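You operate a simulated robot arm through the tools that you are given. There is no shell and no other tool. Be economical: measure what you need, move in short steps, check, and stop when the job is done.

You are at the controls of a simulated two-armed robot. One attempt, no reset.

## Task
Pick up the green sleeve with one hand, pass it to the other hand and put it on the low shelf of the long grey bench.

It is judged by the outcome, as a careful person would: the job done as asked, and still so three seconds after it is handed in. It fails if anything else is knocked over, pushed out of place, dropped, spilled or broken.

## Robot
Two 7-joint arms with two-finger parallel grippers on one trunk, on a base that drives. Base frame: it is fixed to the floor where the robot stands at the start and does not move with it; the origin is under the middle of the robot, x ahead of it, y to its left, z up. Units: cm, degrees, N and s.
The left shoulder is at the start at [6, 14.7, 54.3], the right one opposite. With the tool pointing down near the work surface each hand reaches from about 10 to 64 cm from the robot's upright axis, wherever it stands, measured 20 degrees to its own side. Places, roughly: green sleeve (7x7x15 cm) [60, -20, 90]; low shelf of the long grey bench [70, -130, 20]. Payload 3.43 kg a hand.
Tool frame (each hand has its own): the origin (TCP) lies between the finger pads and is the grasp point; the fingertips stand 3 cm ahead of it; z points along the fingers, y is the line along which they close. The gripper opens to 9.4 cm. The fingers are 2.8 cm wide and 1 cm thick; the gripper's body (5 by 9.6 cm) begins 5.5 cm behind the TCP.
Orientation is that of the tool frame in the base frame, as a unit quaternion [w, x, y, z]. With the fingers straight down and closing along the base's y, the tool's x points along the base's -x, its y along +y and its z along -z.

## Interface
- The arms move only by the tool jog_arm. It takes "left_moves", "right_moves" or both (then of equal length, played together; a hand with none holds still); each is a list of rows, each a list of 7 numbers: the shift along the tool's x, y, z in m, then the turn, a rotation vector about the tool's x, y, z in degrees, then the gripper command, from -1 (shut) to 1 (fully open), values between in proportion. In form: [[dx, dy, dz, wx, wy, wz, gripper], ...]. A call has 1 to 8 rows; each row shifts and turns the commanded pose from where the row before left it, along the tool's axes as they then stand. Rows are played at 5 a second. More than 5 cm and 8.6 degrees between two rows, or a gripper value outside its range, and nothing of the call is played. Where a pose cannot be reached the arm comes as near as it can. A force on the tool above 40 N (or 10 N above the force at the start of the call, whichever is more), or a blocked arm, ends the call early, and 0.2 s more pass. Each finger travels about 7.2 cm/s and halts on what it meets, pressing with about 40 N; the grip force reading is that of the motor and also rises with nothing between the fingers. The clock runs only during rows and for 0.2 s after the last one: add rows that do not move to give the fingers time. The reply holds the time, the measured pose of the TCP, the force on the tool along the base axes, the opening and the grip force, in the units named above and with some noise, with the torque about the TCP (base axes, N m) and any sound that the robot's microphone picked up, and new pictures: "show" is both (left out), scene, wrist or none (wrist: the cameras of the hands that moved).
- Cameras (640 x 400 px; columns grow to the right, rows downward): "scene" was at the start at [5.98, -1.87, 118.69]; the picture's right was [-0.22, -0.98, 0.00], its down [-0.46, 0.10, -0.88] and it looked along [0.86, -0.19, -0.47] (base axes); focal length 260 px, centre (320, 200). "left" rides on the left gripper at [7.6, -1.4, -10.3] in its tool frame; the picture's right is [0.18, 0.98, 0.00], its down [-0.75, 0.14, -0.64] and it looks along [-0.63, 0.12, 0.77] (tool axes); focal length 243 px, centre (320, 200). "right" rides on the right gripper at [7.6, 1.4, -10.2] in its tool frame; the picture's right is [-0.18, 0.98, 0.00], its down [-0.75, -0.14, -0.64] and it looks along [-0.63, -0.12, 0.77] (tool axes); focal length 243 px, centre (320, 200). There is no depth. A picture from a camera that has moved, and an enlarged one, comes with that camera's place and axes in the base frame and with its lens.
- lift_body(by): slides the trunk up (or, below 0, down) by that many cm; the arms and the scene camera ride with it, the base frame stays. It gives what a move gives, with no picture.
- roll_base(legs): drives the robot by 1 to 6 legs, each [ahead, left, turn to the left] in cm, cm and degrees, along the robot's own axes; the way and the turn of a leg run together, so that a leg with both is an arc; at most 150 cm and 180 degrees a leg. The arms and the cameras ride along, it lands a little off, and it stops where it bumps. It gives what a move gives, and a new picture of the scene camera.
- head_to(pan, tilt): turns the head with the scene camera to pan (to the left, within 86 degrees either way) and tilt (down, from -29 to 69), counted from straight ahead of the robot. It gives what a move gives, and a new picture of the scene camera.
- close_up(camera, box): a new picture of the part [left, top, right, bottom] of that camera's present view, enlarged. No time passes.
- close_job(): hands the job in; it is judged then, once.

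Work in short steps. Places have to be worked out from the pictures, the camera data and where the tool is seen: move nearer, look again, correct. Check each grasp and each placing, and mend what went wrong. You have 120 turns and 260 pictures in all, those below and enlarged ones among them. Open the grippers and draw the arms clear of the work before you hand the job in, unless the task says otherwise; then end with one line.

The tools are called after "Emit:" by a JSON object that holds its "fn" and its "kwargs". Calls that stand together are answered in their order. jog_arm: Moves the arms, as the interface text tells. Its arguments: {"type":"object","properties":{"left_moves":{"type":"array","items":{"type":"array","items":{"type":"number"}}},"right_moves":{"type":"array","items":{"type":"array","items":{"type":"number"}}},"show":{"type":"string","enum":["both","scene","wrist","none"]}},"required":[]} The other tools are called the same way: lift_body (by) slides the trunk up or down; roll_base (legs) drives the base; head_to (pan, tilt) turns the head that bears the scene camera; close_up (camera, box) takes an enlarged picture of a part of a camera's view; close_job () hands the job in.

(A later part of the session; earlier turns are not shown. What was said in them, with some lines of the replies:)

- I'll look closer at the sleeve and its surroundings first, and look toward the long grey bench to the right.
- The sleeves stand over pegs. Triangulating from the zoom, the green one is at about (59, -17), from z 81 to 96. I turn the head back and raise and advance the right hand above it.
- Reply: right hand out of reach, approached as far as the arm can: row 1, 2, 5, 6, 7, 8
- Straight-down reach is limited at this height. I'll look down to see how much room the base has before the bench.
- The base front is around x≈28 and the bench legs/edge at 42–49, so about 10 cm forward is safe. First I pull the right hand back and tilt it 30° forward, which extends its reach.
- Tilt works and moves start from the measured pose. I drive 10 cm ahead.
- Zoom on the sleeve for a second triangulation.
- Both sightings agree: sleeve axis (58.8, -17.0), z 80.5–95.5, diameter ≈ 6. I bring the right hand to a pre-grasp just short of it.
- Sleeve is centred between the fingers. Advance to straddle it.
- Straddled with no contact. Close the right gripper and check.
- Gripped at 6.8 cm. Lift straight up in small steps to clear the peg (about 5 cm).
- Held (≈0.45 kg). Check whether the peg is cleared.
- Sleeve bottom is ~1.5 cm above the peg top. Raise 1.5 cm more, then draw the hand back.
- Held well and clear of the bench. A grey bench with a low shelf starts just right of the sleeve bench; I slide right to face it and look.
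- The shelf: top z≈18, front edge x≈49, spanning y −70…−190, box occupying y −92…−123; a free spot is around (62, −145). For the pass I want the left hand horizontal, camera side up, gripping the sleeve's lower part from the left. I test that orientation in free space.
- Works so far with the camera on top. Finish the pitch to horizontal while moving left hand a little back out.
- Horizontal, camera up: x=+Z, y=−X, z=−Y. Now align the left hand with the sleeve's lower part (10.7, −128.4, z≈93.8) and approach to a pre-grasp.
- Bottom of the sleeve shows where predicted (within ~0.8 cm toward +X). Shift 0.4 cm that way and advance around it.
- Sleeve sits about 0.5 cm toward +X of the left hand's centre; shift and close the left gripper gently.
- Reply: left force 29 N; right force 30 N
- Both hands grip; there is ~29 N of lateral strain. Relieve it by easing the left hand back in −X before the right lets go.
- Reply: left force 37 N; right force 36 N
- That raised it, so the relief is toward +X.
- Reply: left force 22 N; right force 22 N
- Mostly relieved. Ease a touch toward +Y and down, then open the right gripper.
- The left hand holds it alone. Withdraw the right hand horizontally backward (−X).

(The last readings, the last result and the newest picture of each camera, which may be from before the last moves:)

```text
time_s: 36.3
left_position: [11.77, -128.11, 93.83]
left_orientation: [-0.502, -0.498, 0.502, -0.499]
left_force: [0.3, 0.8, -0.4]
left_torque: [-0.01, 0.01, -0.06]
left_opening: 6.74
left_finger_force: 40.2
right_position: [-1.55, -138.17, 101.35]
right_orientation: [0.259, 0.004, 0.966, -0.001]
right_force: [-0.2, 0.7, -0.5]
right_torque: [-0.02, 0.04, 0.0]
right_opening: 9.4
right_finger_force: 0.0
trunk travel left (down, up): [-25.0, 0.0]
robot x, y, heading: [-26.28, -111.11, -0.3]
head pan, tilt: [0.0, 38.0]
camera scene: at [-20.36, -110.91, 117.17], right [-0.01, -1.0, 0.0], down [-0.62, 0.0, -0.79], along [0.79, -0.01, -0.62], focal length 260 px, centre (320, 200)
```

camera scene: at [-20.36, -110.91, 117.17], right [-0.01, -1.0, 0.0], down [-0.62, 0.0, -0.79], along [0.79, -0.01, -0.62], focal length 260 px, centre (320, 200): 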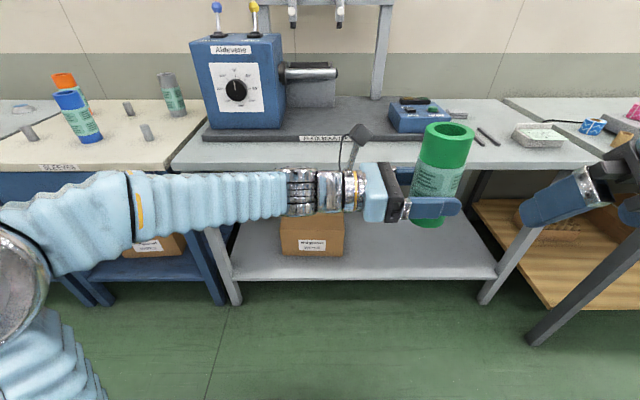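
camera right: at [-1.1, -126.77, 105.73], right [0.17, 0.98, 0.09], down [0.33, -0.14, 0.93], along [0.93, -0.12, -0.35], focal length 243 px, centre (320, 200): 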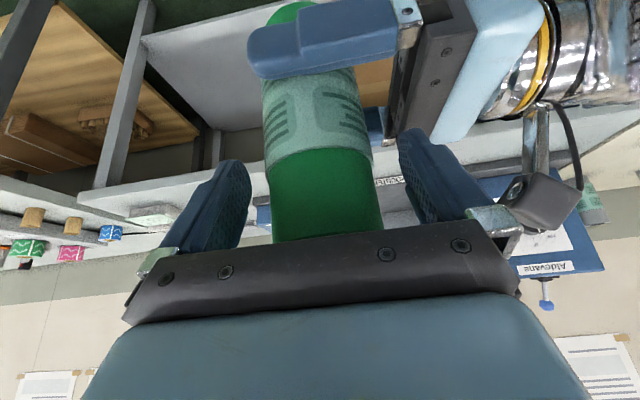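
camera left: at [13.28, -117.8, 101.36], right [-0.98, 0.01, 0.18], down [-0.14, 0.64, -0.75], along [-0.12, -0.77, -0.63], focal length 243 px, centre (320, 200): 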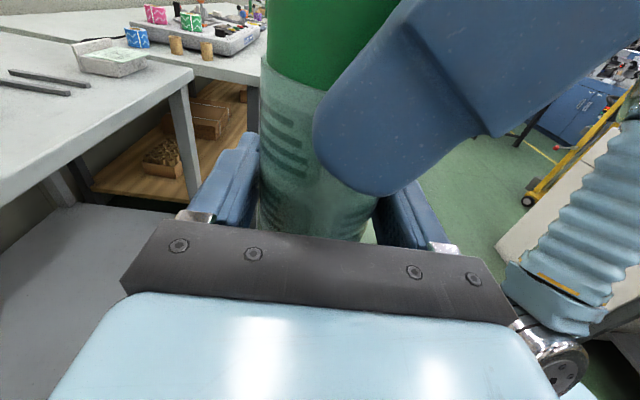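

Pass complete; sleeve upright in the left hand. Now bring it back to the left side and start yawing the hand to point forward.

Emit:
{"fn": "jog_arm", "kwargs": {"left_moves": [[0, 0, -0.04, 0, 0, 0, -1], [0, 0, -0.04, 0, 0, 0, -1], [0, 0, -0.04, 0, 0, 0, -1], [0, 0, -0.04, 0, 0, 0, -1], [0, 0, -0.04, 8, 0, 0, -1], [0, 0, 0, 8, 0, 0, -1], [0, 0, 0, 8, 0, 0, -1], [0, 0, 0, 8, 0, 0, -1]], "show": "none"}}

Emit:
{"fn": "jog_arm", "kwargs": {"left_moves": [[0, 0, 0, 8, 0, 0, -1], [0, 0, 0, 8, 0, 0, -1], [0, 0, 0, 8, 0, 0, -1], [0, 0, 0, 8, 0, 0, -1], [0, 0, 0, 8, 0, 0, -1], [0, 0, 0, 8, 0, 0, -1], [0, 0, 0, 8, 0, 0, -1], [0, 0, 0, 2, 0, 0, -1]], "show": "scene"}}

```text
time_s: 38.1
left_position: [12.01, -108.19, 93.61]
left_orientation: [0.344, 0.617, -0.344, 0.619]
left_force: [0.5, 0.0, -3.8]
left_torque: [-0.02, 0.05, -0.02]
left_opening: 6.73
left_finger_force: 40.5
right_position: [-1.56, -138.08, 101.31]
right_orientation: [0.26, 0.003, 0.966, 0.0]
right_force: [-0.1, 0.7, -0.6]
right_torque: [0.02, 0.03, -0.01]
right_opening: 9.38
right_finger_force: 0.1
trunk travel left (down, up): [-25.0, 0.0]
robot x, y, heading: [-26.23, -111.02, -0.4]
head pan, tilt: [0.0, 38.0]
```

```text
time_s: 39.8
left_position: [11.12, -98.22, 96.56]
left_orientation: [0.028, 0.684, 0.108, 0.721]
left_force: [0.9, 0.3, -3.9]
left_torque: [0.02, 0.0, -0.05]
left_opening: 6.7
left_finger_force: 40.1
right_position: [-1.46, -138.22, 101.33]
right_orientation: [0.259, 0.003, 0.966, -0.001]
right_force: [0.6, 0.0, -0.2]
right_torque: [0.0, -0.03, 0.0]
right_opening: 9.38
right_finger_force: 0.1
trunk travel left (down, up): [-25.0, 0.0]
robot x, y, heading: [-26.61, -110.85, -0.5]
head pan, tilt: [0.0, 38.0]
stopped in row 8 (left hand): the arm was blocked; the commanded pose is now the measured one
camera scene: at [-20.35, -110.91, 117.16], right [-0.01, -1.0, 0.0], down [-0.62, 0.0, -0.79], along [0.79, -0.01, -0.62], focal length 260 px, centre (320, 200)
```

scene: 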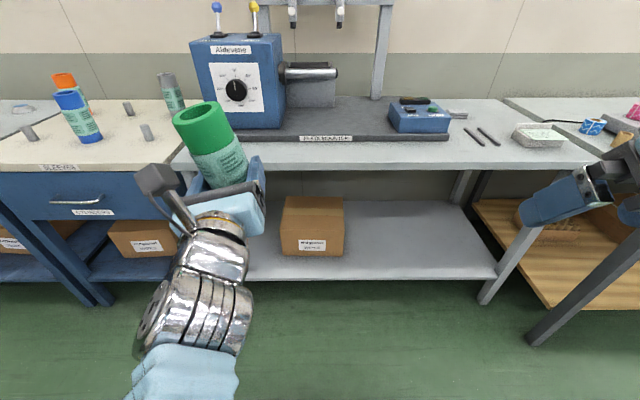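

The yaw overshot into a joint limit (sleeve rolled ~11°). Back off the yaw by ~35° and correct the roll; the robot heading can supply the rest.

Emit:
{"fn": "jog_arm", "kwargs": {"left_moves": [[0, 0, 0, -8, 0, 0, -1], [0, 0, 0, -8, 0, 0, -1], [0, 0, 0, -8, 0, 0, -1], [0, 0, 0, -8, 0, 0, -1], [0, 0, 0, 0, 0, 5.5, -1], [0, 0, 0, 0, 0, 5.5, -1], [0, 0, 0, 0, 0, 0, -1]], "show": "scene"}}

```text
time_s: 41.4
left_position: [11.23, -98.35, 96.77]
left_orientation: [0.144, 0.636, -0.159, 0.741]
left_force: [1.0, -0.2, -4.5]
left_torque: [0.02, 0.01, 0.02]
left_opening: 6.74
left_finger_force: 39.3
right_position: [-1.58, -138.18, 101.32]
right_orientation: [0.26, 0.003, 0.966, -0.001]
right_force: [0.4, 0.3, -0.2]
right_torque: [0.02, 0.0, 0.01]
right_opening: 9.41
right_finger_force: 0.1
trunk travel left (down, up): [-25.0, 0.0]
robot x, y, heading: [-26.09, -111.24, -0.3]
head pan, tilt: [0.0, 38.0]
camera scene: at [-20.37, -110.9, 117.17], right [-0.01, -1.0, 0.0], down [-0.62, 0.0, -0.79], along [0.79, -0.01, -0.62], focal length 260 px, centre (320, 200)
```

scene: 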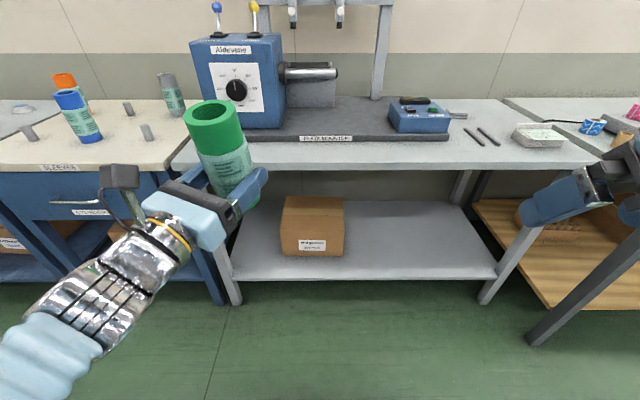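

The sleeve leans ~8°; level it, then lower the trunk while well clear of the bench.

Emit:
{"fn": "jog_arm", "kwargs": {"left_moves": [[0, 0, 0, 0, -8.3, 0, -1], [0, 0, 0, 0, 0, 0, -1]], "show": "none"}}

Emit:
{"fn": "lift_body", "kwargs": {"by": -25}}

Emit:
{"fn": "head_to", "kwargs": {"pan": 10, "tilt": 45}}

```text
time_s: 42.0
left_position: [11.22, -98.43, 96.86]
left_orientation: [0.133, 0.689, -0.168, 0.693]
left_force: [-0.2, 0.4, -3.9]
left_torque: [-0.02, -0.01, 0.0]
left_opening: 6.72
left_finger_force: 39.4
right_position: [-1.55, -138.12, 101.28]
right_orientation: [0.259, 0.004, 0.966, -0.001]
right_force: [0.0, 0.0, -0.2]
right_torque: [0.02, 0.0, 0.01]
right_opening: 9.4
right_finger_force: 0.0
trunk travel left (down, up): [-25.0, 0.0]
robot x, y, heading: [-26.34, -110.83, -0.3]
head pan, tilt: [0.0, 38.0]
```

```text
time_s: 44.6
left_position: [11.19, -98.5, 71.82]
left_orientation: [0.132, 0.689, -0.168, 0.693]
left_force: [-0.7, 0.5, -4.4]
left_torque: [0.02, 0.05, 0.0]
left_opening: 6.71
left_finger_force: 40.1
right_position: [-1.55, -138.17, 76.27]
right_orientation: [0.259, 0.003, 0.966, 0.0]
right_force: [-0.4, -0.4, -0.6]
right_torque: [0.0, -0.02, 0.02]
right_opening: 9.41
right_finger_force: 0.0
trunk travel left (down, up): [0.0, 25.0]
robot x, y, heading: [-26.21, -111.05, -0.2]
head pan, tilt: [0.0, 38.0]
```

```text
time_s: 45.3
left_position: [11.27, -98.26, 71.9]
left_orientation: [0.132, 0.688, -0.169, 0.693]
left_force: [0.0, -0.2, -5.4]
left_torque: [-0.02, -0.02, 0.01]
left_opening: 6.74
left_finger_force: 40.5
right_position: [-1.48, -138.19, 76.32]
right_orientation: [0.26, 0.003, 0.966, -0.001]
right_force: [-0.2, 0.1, 0.0]
right_torque: [0.02, 0.01, 0.02]
right_opening: 9.42
right_finger_force: 0.0
trunk travel left (down, up): [0.0, 25.0]
robot x, y, heading: [-25.98, -110.74, -0.6]
head pan, tilt: [10.0, 45.0]
camera scene: at [-20.98, -109.49, 91.15], right [0.17, -0.99, 0.0], down [-0.7, -0.12, -0.71], along [0.7, 0.12, -0.71], focal length 260 px, centre (320, 200)
```

scene: 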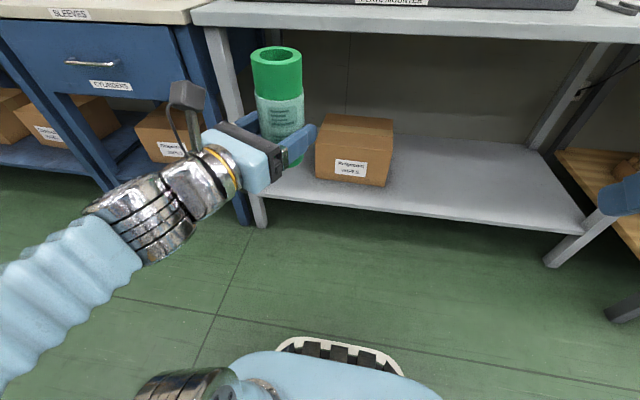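

The base front is ~29.5 cm ahead of the robot axis, so there is room. Lower the left hand in steps.

Emit:
{"fn": "jog_arm", "kwargs": {"left_moves": [[-0.04, 0, 0.005, 0, 0, 0, -1], [-0.04, 0, 0.005, 0, 0, 0, -1], [-0.04, 0, 0.005, 0, 0, 0, -1], [-0.04, 0, 0.005, 0, 0, 0, -1], [-0.04, 0, 0.005, 0, 0, 0, -1], [0, 0, 0, 0, 0, 0, -1]], "show": "scene"}}

```text
time_s: 46.7
left_position: [20.51, -97.63, 58.46]
left_orientation: [0.133, 0.688, -0.168, 0.693]
left_force: [-0.5, 0.3, -4.1]
left_torque: [0.03, 0.01, 0.0]
left_opening: 6.7
left_finger_force: 39.8
left hand out of reach, approached as far as the arm can: row 2, 3, 4, 5
right_position: [-1.5, -138.14, 76.38]
right_orientation: [0.26, 0.003, 0.966, -0.001]
right_force: [0.6, 0.3, 0.0]
right_torque: [-0.02, 0.01, 0.0]
right_opening: 9.42
right_finger_force: 0.1
trunk travel left (down, up): [0.0, 25.0]
robot x, y, heading: [-25.95, -111.21, -0.4]
head pan, tilt: [10.0, 45.0]
camera scene: at [-20.99, -109.48, 91.14], right [0.17, -0.99, 0.0], down [-0.7, -0.12, -0.71], along [0.7, 0.12, -0.71], focal length 260 px, centre (320, 200)
```

scene: 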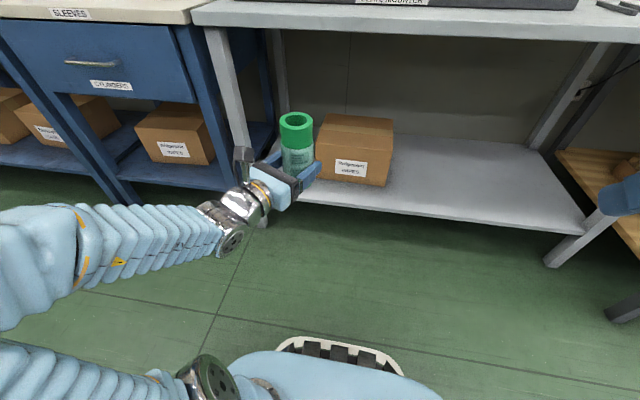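

The arm is at some limit here. I try moving further out (toward the reach it favours) while descending.

Emit:
{"fn": "jog_arm", "kwargs": {"left_moves": [[-0.02, 0, 0.04, 0, 0, 0, -1], [-0.03, 0, 0.03, 0, 0, 0, -1], [-0.04, 0, 0.02, 0, 0, 0, -1], [-0.04, 0, 0, 0, 0, 0, -1], [0, 0, 0, 0, 0, 0, -1]], "show": "scene"}}

```text
time_s: 47.9
left_position: [28.88, -101.04, 45.53]
left_orientation: [0.131, 0.688, -0.168, 0.693]
left_force: [0.3, 0.2, -4.4]
left_torque: [0.02, 0.03, -0.03]
left_opening: 6.73
left_finger_force: 39.7
right_position: [-1.47, -138.1, 76.42]
right_orientation: [0.259, 0.003, 0.966, -0.001]
right_force: [-0.5, 0.1, -0.7]
right_torque: [0.0, 0.01, 0.03]
right_opening: 9.39
right_finger_force: 0.1
trunk travel left (down, up): [0.0, 25.0]
robot x, y, heading: [-26.18, -110.78, -0.2]
head pan, tilt: [10.0, 45.0]
camera scene: at [-20.98, -109.49, 91.14], right [0.17, -0.99, 0.0], down [-0.7, -0.12, -0.71], along [0.7, 0.12, -0.71], focal length 260 px, centre (320, 200)
```

scene: 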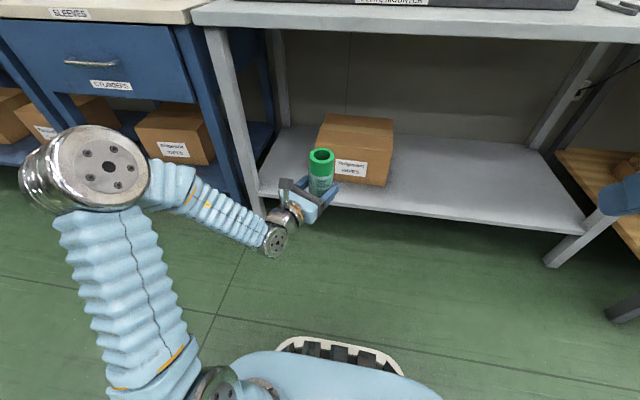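

That works. Continue descending to about z=29.

Emit:
{"fn": "jog_arm", "kwargs": {"left_moves": [[-0.04, 0, 0, 0, 0, 0, -1], [-0.04, 0, 0, 0, 0, 0, -1], [-0.04, 0, 0, 0, 0, 0, -1], [-0.045, 0, 0, 0, 0, 0, -1], [0, 0, 0, 0, 0, 0, -1]], "show": "none"}}

Emit:
{"fn": "head_to", "kwargs": {"pan": 35, "tilt": 45}}

```text
time_s: 49.1
left_position: [29.2, -99.96, 29.12]
left_orientation: [0.133, 0.688, -0.169, 0.693]
left_force: [0.3, -0.4, -4.3]
left_torque: [0.05, 0.02, -0.01]
left_opening: 6.71
left_finger_force: 40.2
right_position: [-1.52, -138.2, 76.41]
right_orientation: [0.259, 0.004, 0.966, -0.001]
right_force: [-0.2, -0.3, 0.5]
right_torque: [0.04, -0.04, 0.01]
right_opening: 9.39
right_finger_force: 0.0
trunk travel left (down, up): [0.0, 25.0]
robot x, y, heading: [-26.14, -110.87, -0.3]
head pan, tilt: [10.0, 45.0]
```

```text
time_s: 50.0
left_position: [29.11, -100.11, 29.09]
left_orientation: [0.132, 0.689, -0.168, 0.693]
left_force: [0.2, 0.5, -4.4]
left_torque: [0.03, 0.03, -0.03]
left_opening: 6.72
left_finger_force: 39.4
right_position: [-1.36, -138.04, 76.3]
right_orientation: [0.26, 0.003, 0.966, -0.001]
right_force: [-0.2, 0.0, -0.4]
right_torque: [-0.01, -0.02, 0.01]
right_opening: 9.41
right_finger_force: 0.2
trunk travel left (down, up): [0.0, 25.0]
robot x, y, heading: [-26.04, -111.2, -0.5]
head pan, tilt: [35.0, 45.0]
camera scene: at [-22.29, -106.23, 91.14], right [0.57, -0.82, 0.0], down [-0.58, -0.4, -0.71], along [0.58, 0.4, -0.71], focal length 260 px, centre (320, 200)
```

scene: 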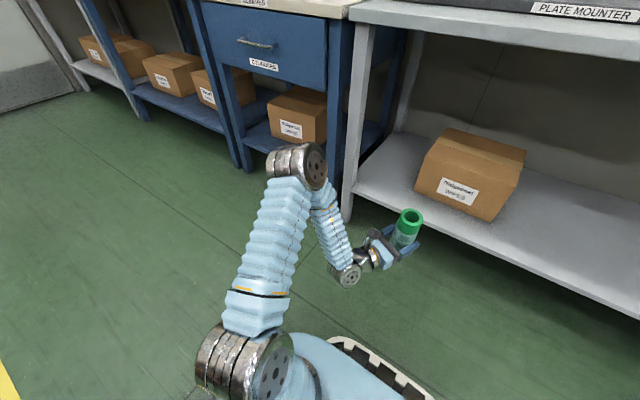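

The arm shape looks good: elbow outside left at z≈58, below the bench top. Before driving, check my right side for clearance to the next table.

Emit:
{"fn": "head_to", "kwargs": {"pan": -50, "tilt": 45}}

```text
time_s: 51.6
left_position: [29.13, -100.07, 29.09]
left_orientation: [0.132, 0.689, -0.168, 0.693]
left_force: [-0.6, 0.0, -3.1]
left_torque: [0.01, 0.03, 0.0]
left_opening: 6.71
left_finger_force: 39.4
right_position: [-1.52, -138.17, 76.27]
right_orientation: [0.26, 0.003, 0.966, 0.0]
right_force: [0.3, -0.4, 0.2]
right_torque: [0.0, 0.02, 0.02]
right_opening: 9.41
right_finger_force: 0.0
trunk travel left (down, up): [0.0, 25.0]
robot x, y, heading: [-26.57, -110.89, -0.2]
head pan, tilt: [-50.0, 45.0]
camera scene: at [-23.81, -117.1, 91.14], right [-0.77, -0.64, 0.0], down [-0.45, 0.54, -0.71], along [0.45, -0.54, -0.71], focal length 260 px, centre (320, 200)
```

scene: 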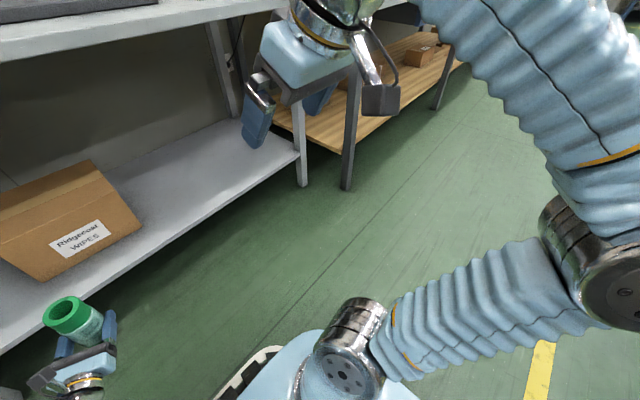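

Right side is clear if I stay near y≈−146. Drive sideways 35 cm, look, then go ahead.

Emit:
{"fn": "roll_base", "kwargs": {"legs": [[0, -35, 0]]}}

Emit:
{"fn": "head_to", "kwargs": {"pan": 12, "tilt": 45}}

```text
time_s: 53.8
left_position: [28.93, -134.59, 29.18]
left_orientation: [0.132, 0.689, -0.166, 0.693]
left_force: [0.0, -0.2, -4.6]
left_torque: [-0.01, 0.02, -0.01]
left_opening: 6.69
left_finger_force: 40.1
right_position: [-1.82, -172.72, 76.34]
right_orientation: [0.26, 0.003, 0.966, -0.001]
right_force: [0.3, -1.0, -1.2]
right_torque: [0.0, 0.01, 0.01]
right_opening: 9.39
right_finger_force: 0.0
trunk travel left (down, up): [0.0, 25.0]
robot x, y, heading: [-26.29, -145.85, -0.4]
head pan, tilt: [-50.0, 45.0]
camera scene: at [-24.04, -151.75, 91.14], right [-0.77, -0.64, 0.0], down [-0.45, 0.54, -0.71], along [0.45, -0.54, -0.71], focal length 260 px, centre (320, 200)
```

scene: 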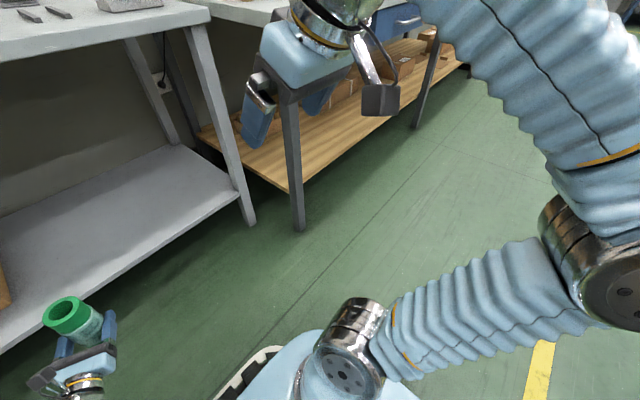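

```text
time_s: 55.2
left_position: [28.88, -134.57, 29.07]
left_orientation: [0.133, 0.689, -0.168, 0.693]
left_force: [0.5, 0.0, -4.6]
left_torque: [-0.03, 0.02, 0.0]
left_opening: 6.7
left_finger_force: 40.7
right_position: [-1.69, -172.74, 76.28]
right_orientation: [0.26, 0.002, 0.966, -0.001]
right_force: [-0.2, 0.1, 0.6]
right_torque: [0.03, 0.0, 0.0]
right_opening: 9.42
right_finger_force: 0.1
trunk travel left (down, up): [0.0, 25.0]
robot x, y, heading: [-26.22, -145.77, -0.3]
head pan, tilt: [12.0, 45.0]
camera scene: at [-21.26, -143.85, 91.14], right [0.2, -0.98, 0.0], down [-0.69, -0.14, -0.71], along [0.69, 0.14, -0.71], focal length 260 px, centre (320, 200)
```

scene: 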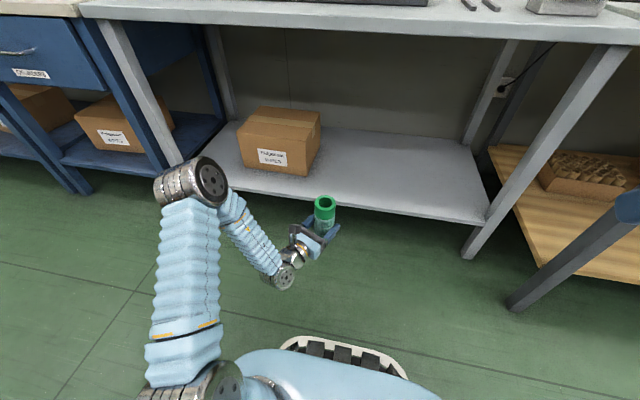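

Re-triangulated shelf top: z≈20, front edge x≈51. Raise the hand 2 cm for margin, then drive ahead 25 first.

Emit:
{"fn": "jog_arm", "kwargs": {"left_moves": [[0.02, 0, 0, 0, 0, 0, -1], [0, 0, 0, 0, 0, 0, -1]], "show": "none"}}

Emit:
{"fn": "roll_base", "kwargs": {"legs": [[22, 0, 0]]}}

```text
time_s: 55.8
left_position: [28.79, -134.72, 31.08]
left_orientation: [0.132, 0.689, -0.167, 0.693]
left_force: [-0.3, 0.6, -3.5]
left_torque: [0.01, 0.02, 0.01]
left_opening: 6.71
left_finger_force: 40.0
right_position: [-1.66, -172.82, 76.43]
right_orientation: [0.26, 0.002, 0.966, -0.001]
right_force: [0.2, -0.2, 1.1]
right_torque: [-0.02, -0.03, 0.02]
right_opening: 9.41
right_finger_force: 0.0
trunk travel left (down, up): [0.0, 25.0]
robot x, y, heading: [-26.47, -145.7, -0.1]
head pan, tilt: [12.0, 45.0]
```

```text
time_s: 57.4
left_position: [50.72, -134.49, 31.09]
left_orientation: [0.13, 0.689, -0.165, 0.693]
left_force: [0.5, 1.2, -4.0]
left_torque: [0.0, 0.02, 0.01]
left_opening: 6.72
left_finger_force: 39.9
right_position: [20.32, -172.72, 76.3]
right_orientation: [0.26, 0.001, 0.966, -0.001]
right_force: [1.0, -0.1, 0.2]
right_torque: [-0.02, -0.01, 0.06]
right_opening: 9.41
right_finger_force: 0.1
trunk travel left (down, up): [0.0, 25.0]
robot x, y, heading: [-4.46, -146.04, -0.1]
head pan, tilt: [12.0, 45.0]
camera scene: at [0.64, -143.91, 91.14], right [0.21, -0.98, 0.0], down [-0.69, -0.15, -0.71], along [0.69, 0.15, -0.71], focal length 260 px, centre (320, 200)
```

scene: 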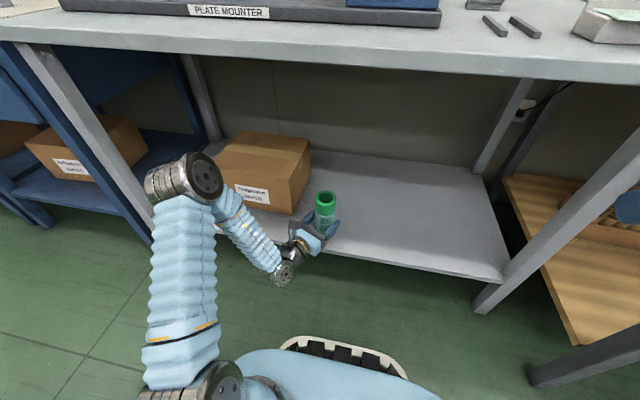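

Clear so far; box corner at about (62, −123). Another 10 cm ahead.

Emit:
{"fn": "roll_base", "kwargs": {"legs": [[10, 0, 0]]}}

Emit:
{"fn": "close_up", "kwargs": {"camera": "left", "box": [0, 0, 640, 400]}}

```text
time_s: 58.6
left_position: [60.81, -134.57, 31.08]
left_orientation: [0.13, 0.689, -0.165, 0.693]
left_force: [-1.0, -0.3, -4.0]
left_torque: [0.0, 0.0, 0.0]
left_opening: 6.68
left_finger_force: 40.3
right_position: [30.36, -172.72, 76.39]
right_orientation: [0.259, 0.001, 0.966, -0.001]
right_force: [0.4, 0.3, 0.2]
right_torque: [0.02, 0.02, -0.03]
right_opening: 9.4
right_finger_force: 0.0
trunk travel left (down, up): [0.0, 25.0]
robot x, y, heading: [5.77, -145.75, 0.2]
head pan, tilt: [12.0, 45.0]
camera scene: at [10.74, -143.93, 91.14], right [0.21, -0.98, 0.0], down [-0.69, -0.15, -0.71], along [0.69, 0.15, -0.71], focal length 260 px, centre (320, 200)
```

scene: 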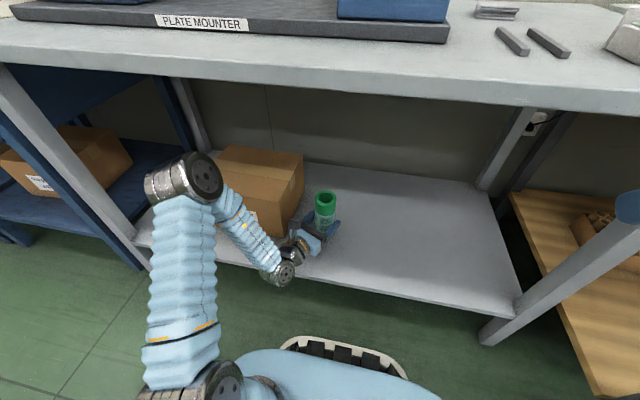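

```text
1.00 times, centred on (320, 200) of left (not enlarged: the box is as wide or as high as the picture)
camera zoom: at [51.84, -129.33, 38.83], right [-0.41, -0.9, 0.13], down [-0.63, 0.17, -0.76], along [0.66, -0.39, -0.64], focal length 243 px, centre (320, 200)
```

zoom: 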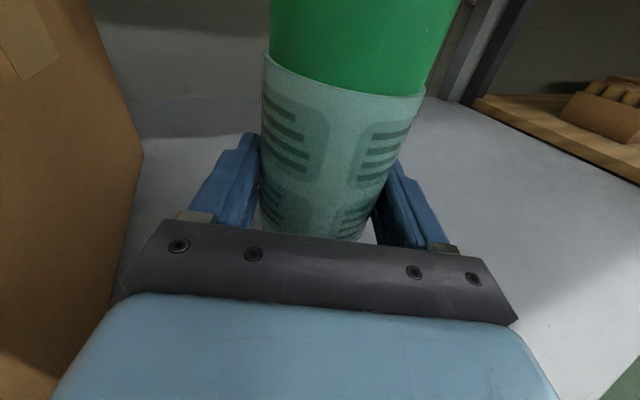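

Box is near on the left; shift 3 cm to the right (−Y) and check the sleeve's uprightness.

Emit:
{"fn": "jog_arm", "kwargs": {"left_moves": [[0, 0.027, 0.0125, 0, 0, 0, -1], [0, 0, 0, 0, 0, 0, -1]], "show": "none"}}

Emit:
{"fn": "close_up", "kwargs": {"camera": "scene", "box": [240, 150, 400, 250]}}

```text
time_s: 59.2
left_position: [60.84, -137.5, 30.91]
left_orientation: [0.13, 0.689, -0.166, 0.693]
left_force: [0.3, 0.3, -3.8]
left_torque: [-0.01, 0.03, 0.0]
left_opening: 6.7
left_finger_force: 39.6
right_position: [30.44, -172.8, 76.41]
right_orientation: [0.259, 0.001, 0.966, -0.001]
right_force: [1.2, -0.2, -0.3]
right_torque: [0.01, 0.02, 0.01]
right_opening: 9.44
right_finger_force: 0.1
trunk travel left (down, up): [0.0, 25.0]
robot x, y, heading: [5.86, -146.03, -0.1]
head pan, tilt: [12.0, 45.0]
```

```text
4.00 times, centred on (320, 200) of scene
camera zoom: at [10.74, -143.93, 91.14], right [0.21, -0.98, 0.0], down [-0.69, -0.15, -0.71], along [0.69, 0.15, -0.71], focal length 1039 px, centre (320, 200)
```

zoom: 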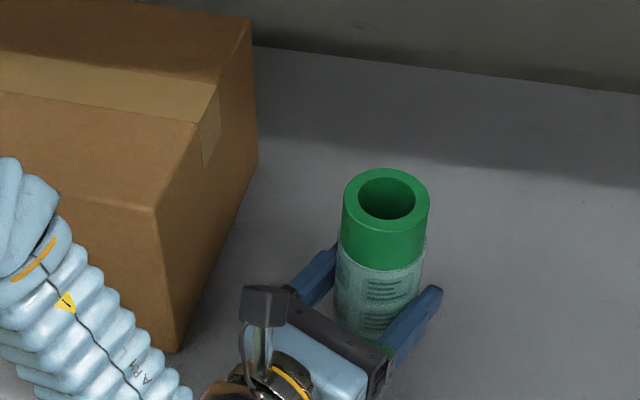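

Upright and clear. Lower 4.5 cm, then in small steps until contact.

Emit:
{"fn": "jog_arm", "kwargs": {"left_moves": [[-0.02, 0, 0, 0, 0, 0, -1], [-0.015, 0, 0, 0, 0, 0, -1], [-0.01, 0, 0, 0, 0, 0, -1], [0, 0, 0, 0, 0, 0, -1]], "show": "wrist"}}

```text
time_s: 60.2
left_position: [60.96, -137.48, 26.82]
left_orientation: [0.13, 0.686, -0.166, 0.696]
left_force: [1.8, 0.7, 26.6]
left_torque: [-0.73, 0.19, -0.03]
left_opening: 6.68
left_finger_force: 39.7
right_position: [30.26, -172.86, 76.35]
right_orientation: [0.26, 0.0, 0.966, 0.0]
right_force: [-0.5, -0.1, -0.7]
right_torque: [0.0, -0.05, 0.0]
right_opening: 9.42
right_finger_force: 0.0
trunk travel left (down, up): [0.0, 25.0]
robot x, y, heading: [5.9, -146.13, 0.1]
head pan, tilt: [12.0, 45.0]
camera left: at [51.99, -132.17, 34.55], right [-0.41, -0.9, 0.13], down [-0.63, 0.17, -0.76], along [0.67, -0.39, -0.63], focal length 243 px, centre (320, 200)
```

left: 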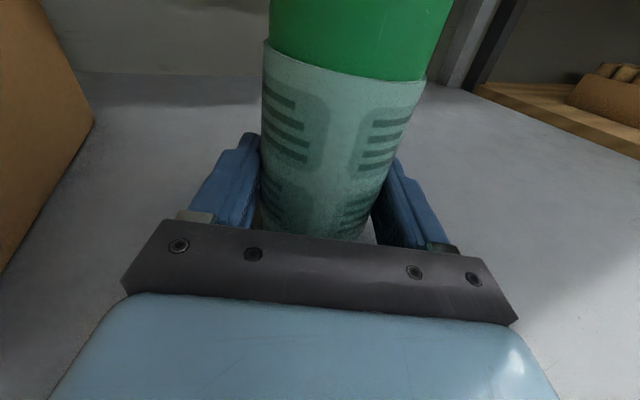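

Contact at 26.8, off to the −Y side: the hand is rolled ~3°, so the sleeve's right rim touched first. Lift slightly, correct the roll, and lower again.

Emit:
{"fn": "jog_arm", "kwargs": {"left_moves": [[0.007, 0, 0, 0, 0, 0, -1], [0, 0, 0, 0, 0, -2.9, -1], [0, 0, 0, 0, 0, 0, -1]], "show": "none"}}

Emit:
{"fn": "jog_arm", "kwargs": {"left_moves": [[-0.003, 0, 0, 0, 0, 0, -1], [-0.002, 0, 0, 0, 0, 0, -1], [0, 0, 0, 0, 0, 0, -1]], "show": "none"}}

```text
time_s: 61.0
left_position: [60.98, -137.35, 27.13]
left_orientation: [0.147, 0.694, -0.148, 0.689]
left_force: [0.1, -0.2, -4.9]
left_torque: [0.02, 0.01, 0.0]
left_opening: 6.7
left_finger_force: 40.0
right_position: [30.41, -172.78, 76.26]
right_orientation: [0.259, 0.001, 0.966, 0.0]
right_force: [0.3, 0.2, 0.2]
right_torque: [0.01, -0.02, 0.0]
right_opening: 9.39
right_finger_force: 0.0
trunk travel left (down, up): [0.0, 25.0]
robot x, y, heading: [6.05, -145.99, -0.4]
head pan, tilt: [12.0, 45.0]
```

```text
time_s: 61.8
left_position: [60.88, -137.3, 26.79]
left_orientation: [0.148, 0.693, -0.148, 0.69]
left_force: [-1.8, -0.1, 3.6]
left_torque: [0.2, -0.02, 0.03]
left_opening: 6.69
left_finger_force: 39.7
right_position: [30.37, -172.77, 76.43]
right_orientation: [0.26, 0.001, 0.966, 0.0]
right_force: [0.2, 0.0, -0.2]
right_torque: [0.05, -0.03, -0.01]
right_opening: 9.4
right_finger_force: 0.1
trunk travel left (down, up): [0.0, 25.0]
robot x, y, heading: [5.68, -145.59, -0.1]
head pan, tilt: [12.0, 45.0]
```

Light, nearly centred contact (~8 N). Open the left gripper.

Emit:
{"fn": "jog_arm", "kwargs": {"left_moves": [[0, 0, 0, 0, 0, 0, 0.5], [0, 0, 0, 0, 0, 0, 0.8], [0, 0, 0, 0, 0, 0, 1], [0, 0, 0, 0, 0, 0, 1]]}}

```text
time_s: 62.8
left_position: [60.93, -137.18, 26.71]
left_orientation: [0.149, 0.693, -0.149, 0.69]
left_force: [0.2, 0.2, 0.3]
left_torque: [0.02, 0.04, 0.01]
left_opening: 9.43
left_finger_force: 0.1
right_position: [30.32, -172.69, 76.29]
right_orientation: [0.259, 0.001, 0.966, 0.0]
right_force: [0.3, 0.7, 0.3]
right_torque: [-0.03, -0.01, 0.01]
right_opening: 9.39
right_finger_force: 0.0
trunk travel left (down, up): [0.0, 25.0]
robot x, y, heading: [5.59, -145.75, 0.1]
head pan, tilt: [12.0, 45.0]
camera scene: at [10.72, -143.94, 91.14], right [0.21, -0.98, 0.0], down [-0.69, -0.15, -0.71], along [0.69, 0.15, -0.71], focal length 260 px, centre (320, 200)
camera left: at [52.11, -131.76, 34.38], right [-0.4, -0.9, 0.18], down [-0.65, 0.14, -0.75], along [0.65, -0.42, -0.63], focal length 243 px, centre (320, 200)
```

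scene: 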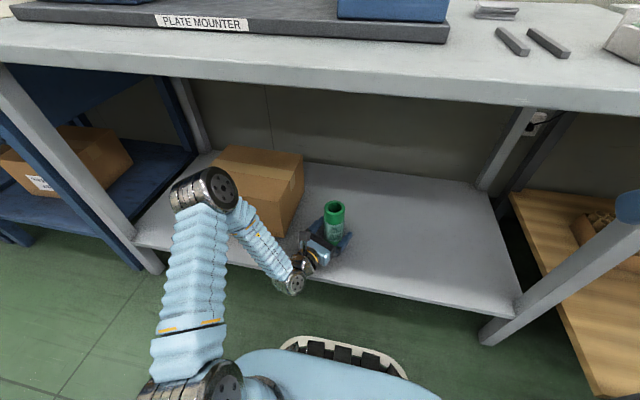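
left: 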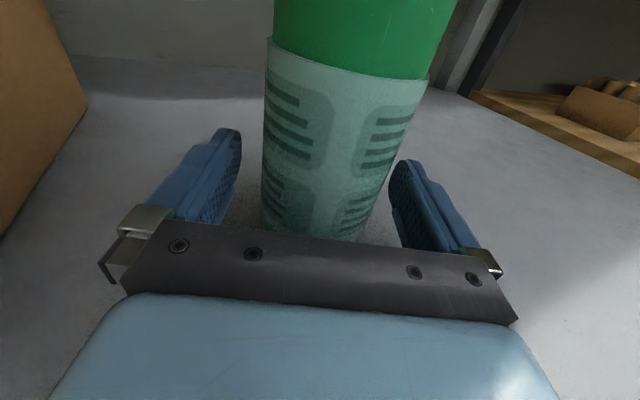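

Sleeve stands free. I withdraw by driving the base along the fingers' own axis (back-left), keeping the arm fixed.

Emit:
{"fn": "roll_base", "kwargs": {"legs": [[-13.7, 6.2, 0], [-15, 0, 0]]}}

```text
time_s: 65.1
left_position: [32.11, -131.11, 26.65]
left_orientation: [0.148, 0.693, -0.149, 0.689]
left_force: [0.0, -0.3, 0.1]
left_torque: [0.01, 0.02, 0.03]
left_opening: 9.36
left_finger_force: 0.1
right_position: [1.53, -166.47, 76.47]
right_orientation: [0.259, 0.002, 0.966, 0.0]
right_force: [0.0, 0.0, 0.1]
right_torque: [-0.02, -0.03, 0.07]
right_opening: 9.38
right_finger_force: 0.0
trunk travel left (down, up): [0.0, 25.0]
robot x, y, heading: [-22.78, -139.29, -0.1]
head pan, tilt: [12.0, 45.0]
camera scene: at [-18.03, -137.67, 91.14], right [0.2, -0.98, 0.0], down [-0.69, -0.14, -0.71], along [0.69, 0.14, -0.71], focal length 260 px, centre (320, 200)
```

scene: 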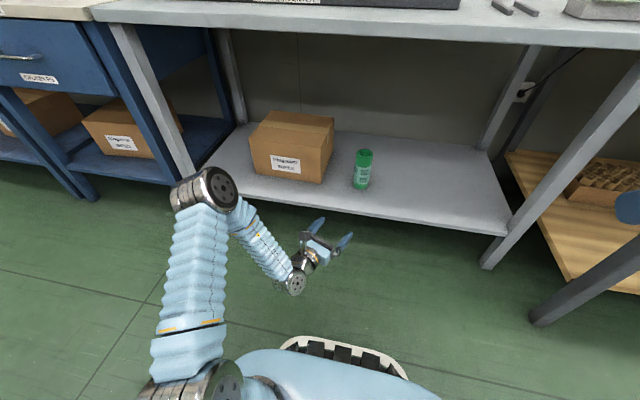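

The arms are clear; a close look to confirm the sleeve stands upright on the shelf.

Emit:
{"fn": "close_up", "kwargs": {"camera": "scene", "box": [230, 90, 454, 230]}}

```text
2.86 times, centred on (342, 160) of scene
camera zoom: at [-18.03, -137.67, 91.14], right [0.2, -0.98, 0.0], down [-0.69, -0.14, -0.71], along [0.69, 0.14, -0.71], focal length 742 px, centre (257, 314)
```

zoom: 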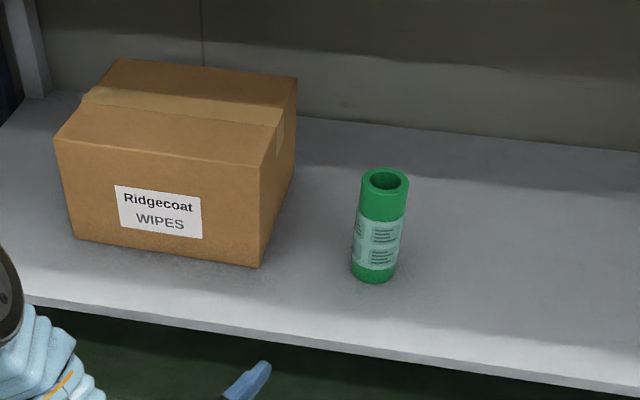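

The sleeve stands upright on the low shelf, the box beside it has not moved, and both grippers are open and clear. I hand the job in.

Emit:
{"fn": "close_job", "kwargs": {}}

```text
The job is handed in.
```

The green sleeve was picked up with the right hand, passed to the left, and now stands upright on the low shelf of the long grey bench; I saw nothing else disturbed.
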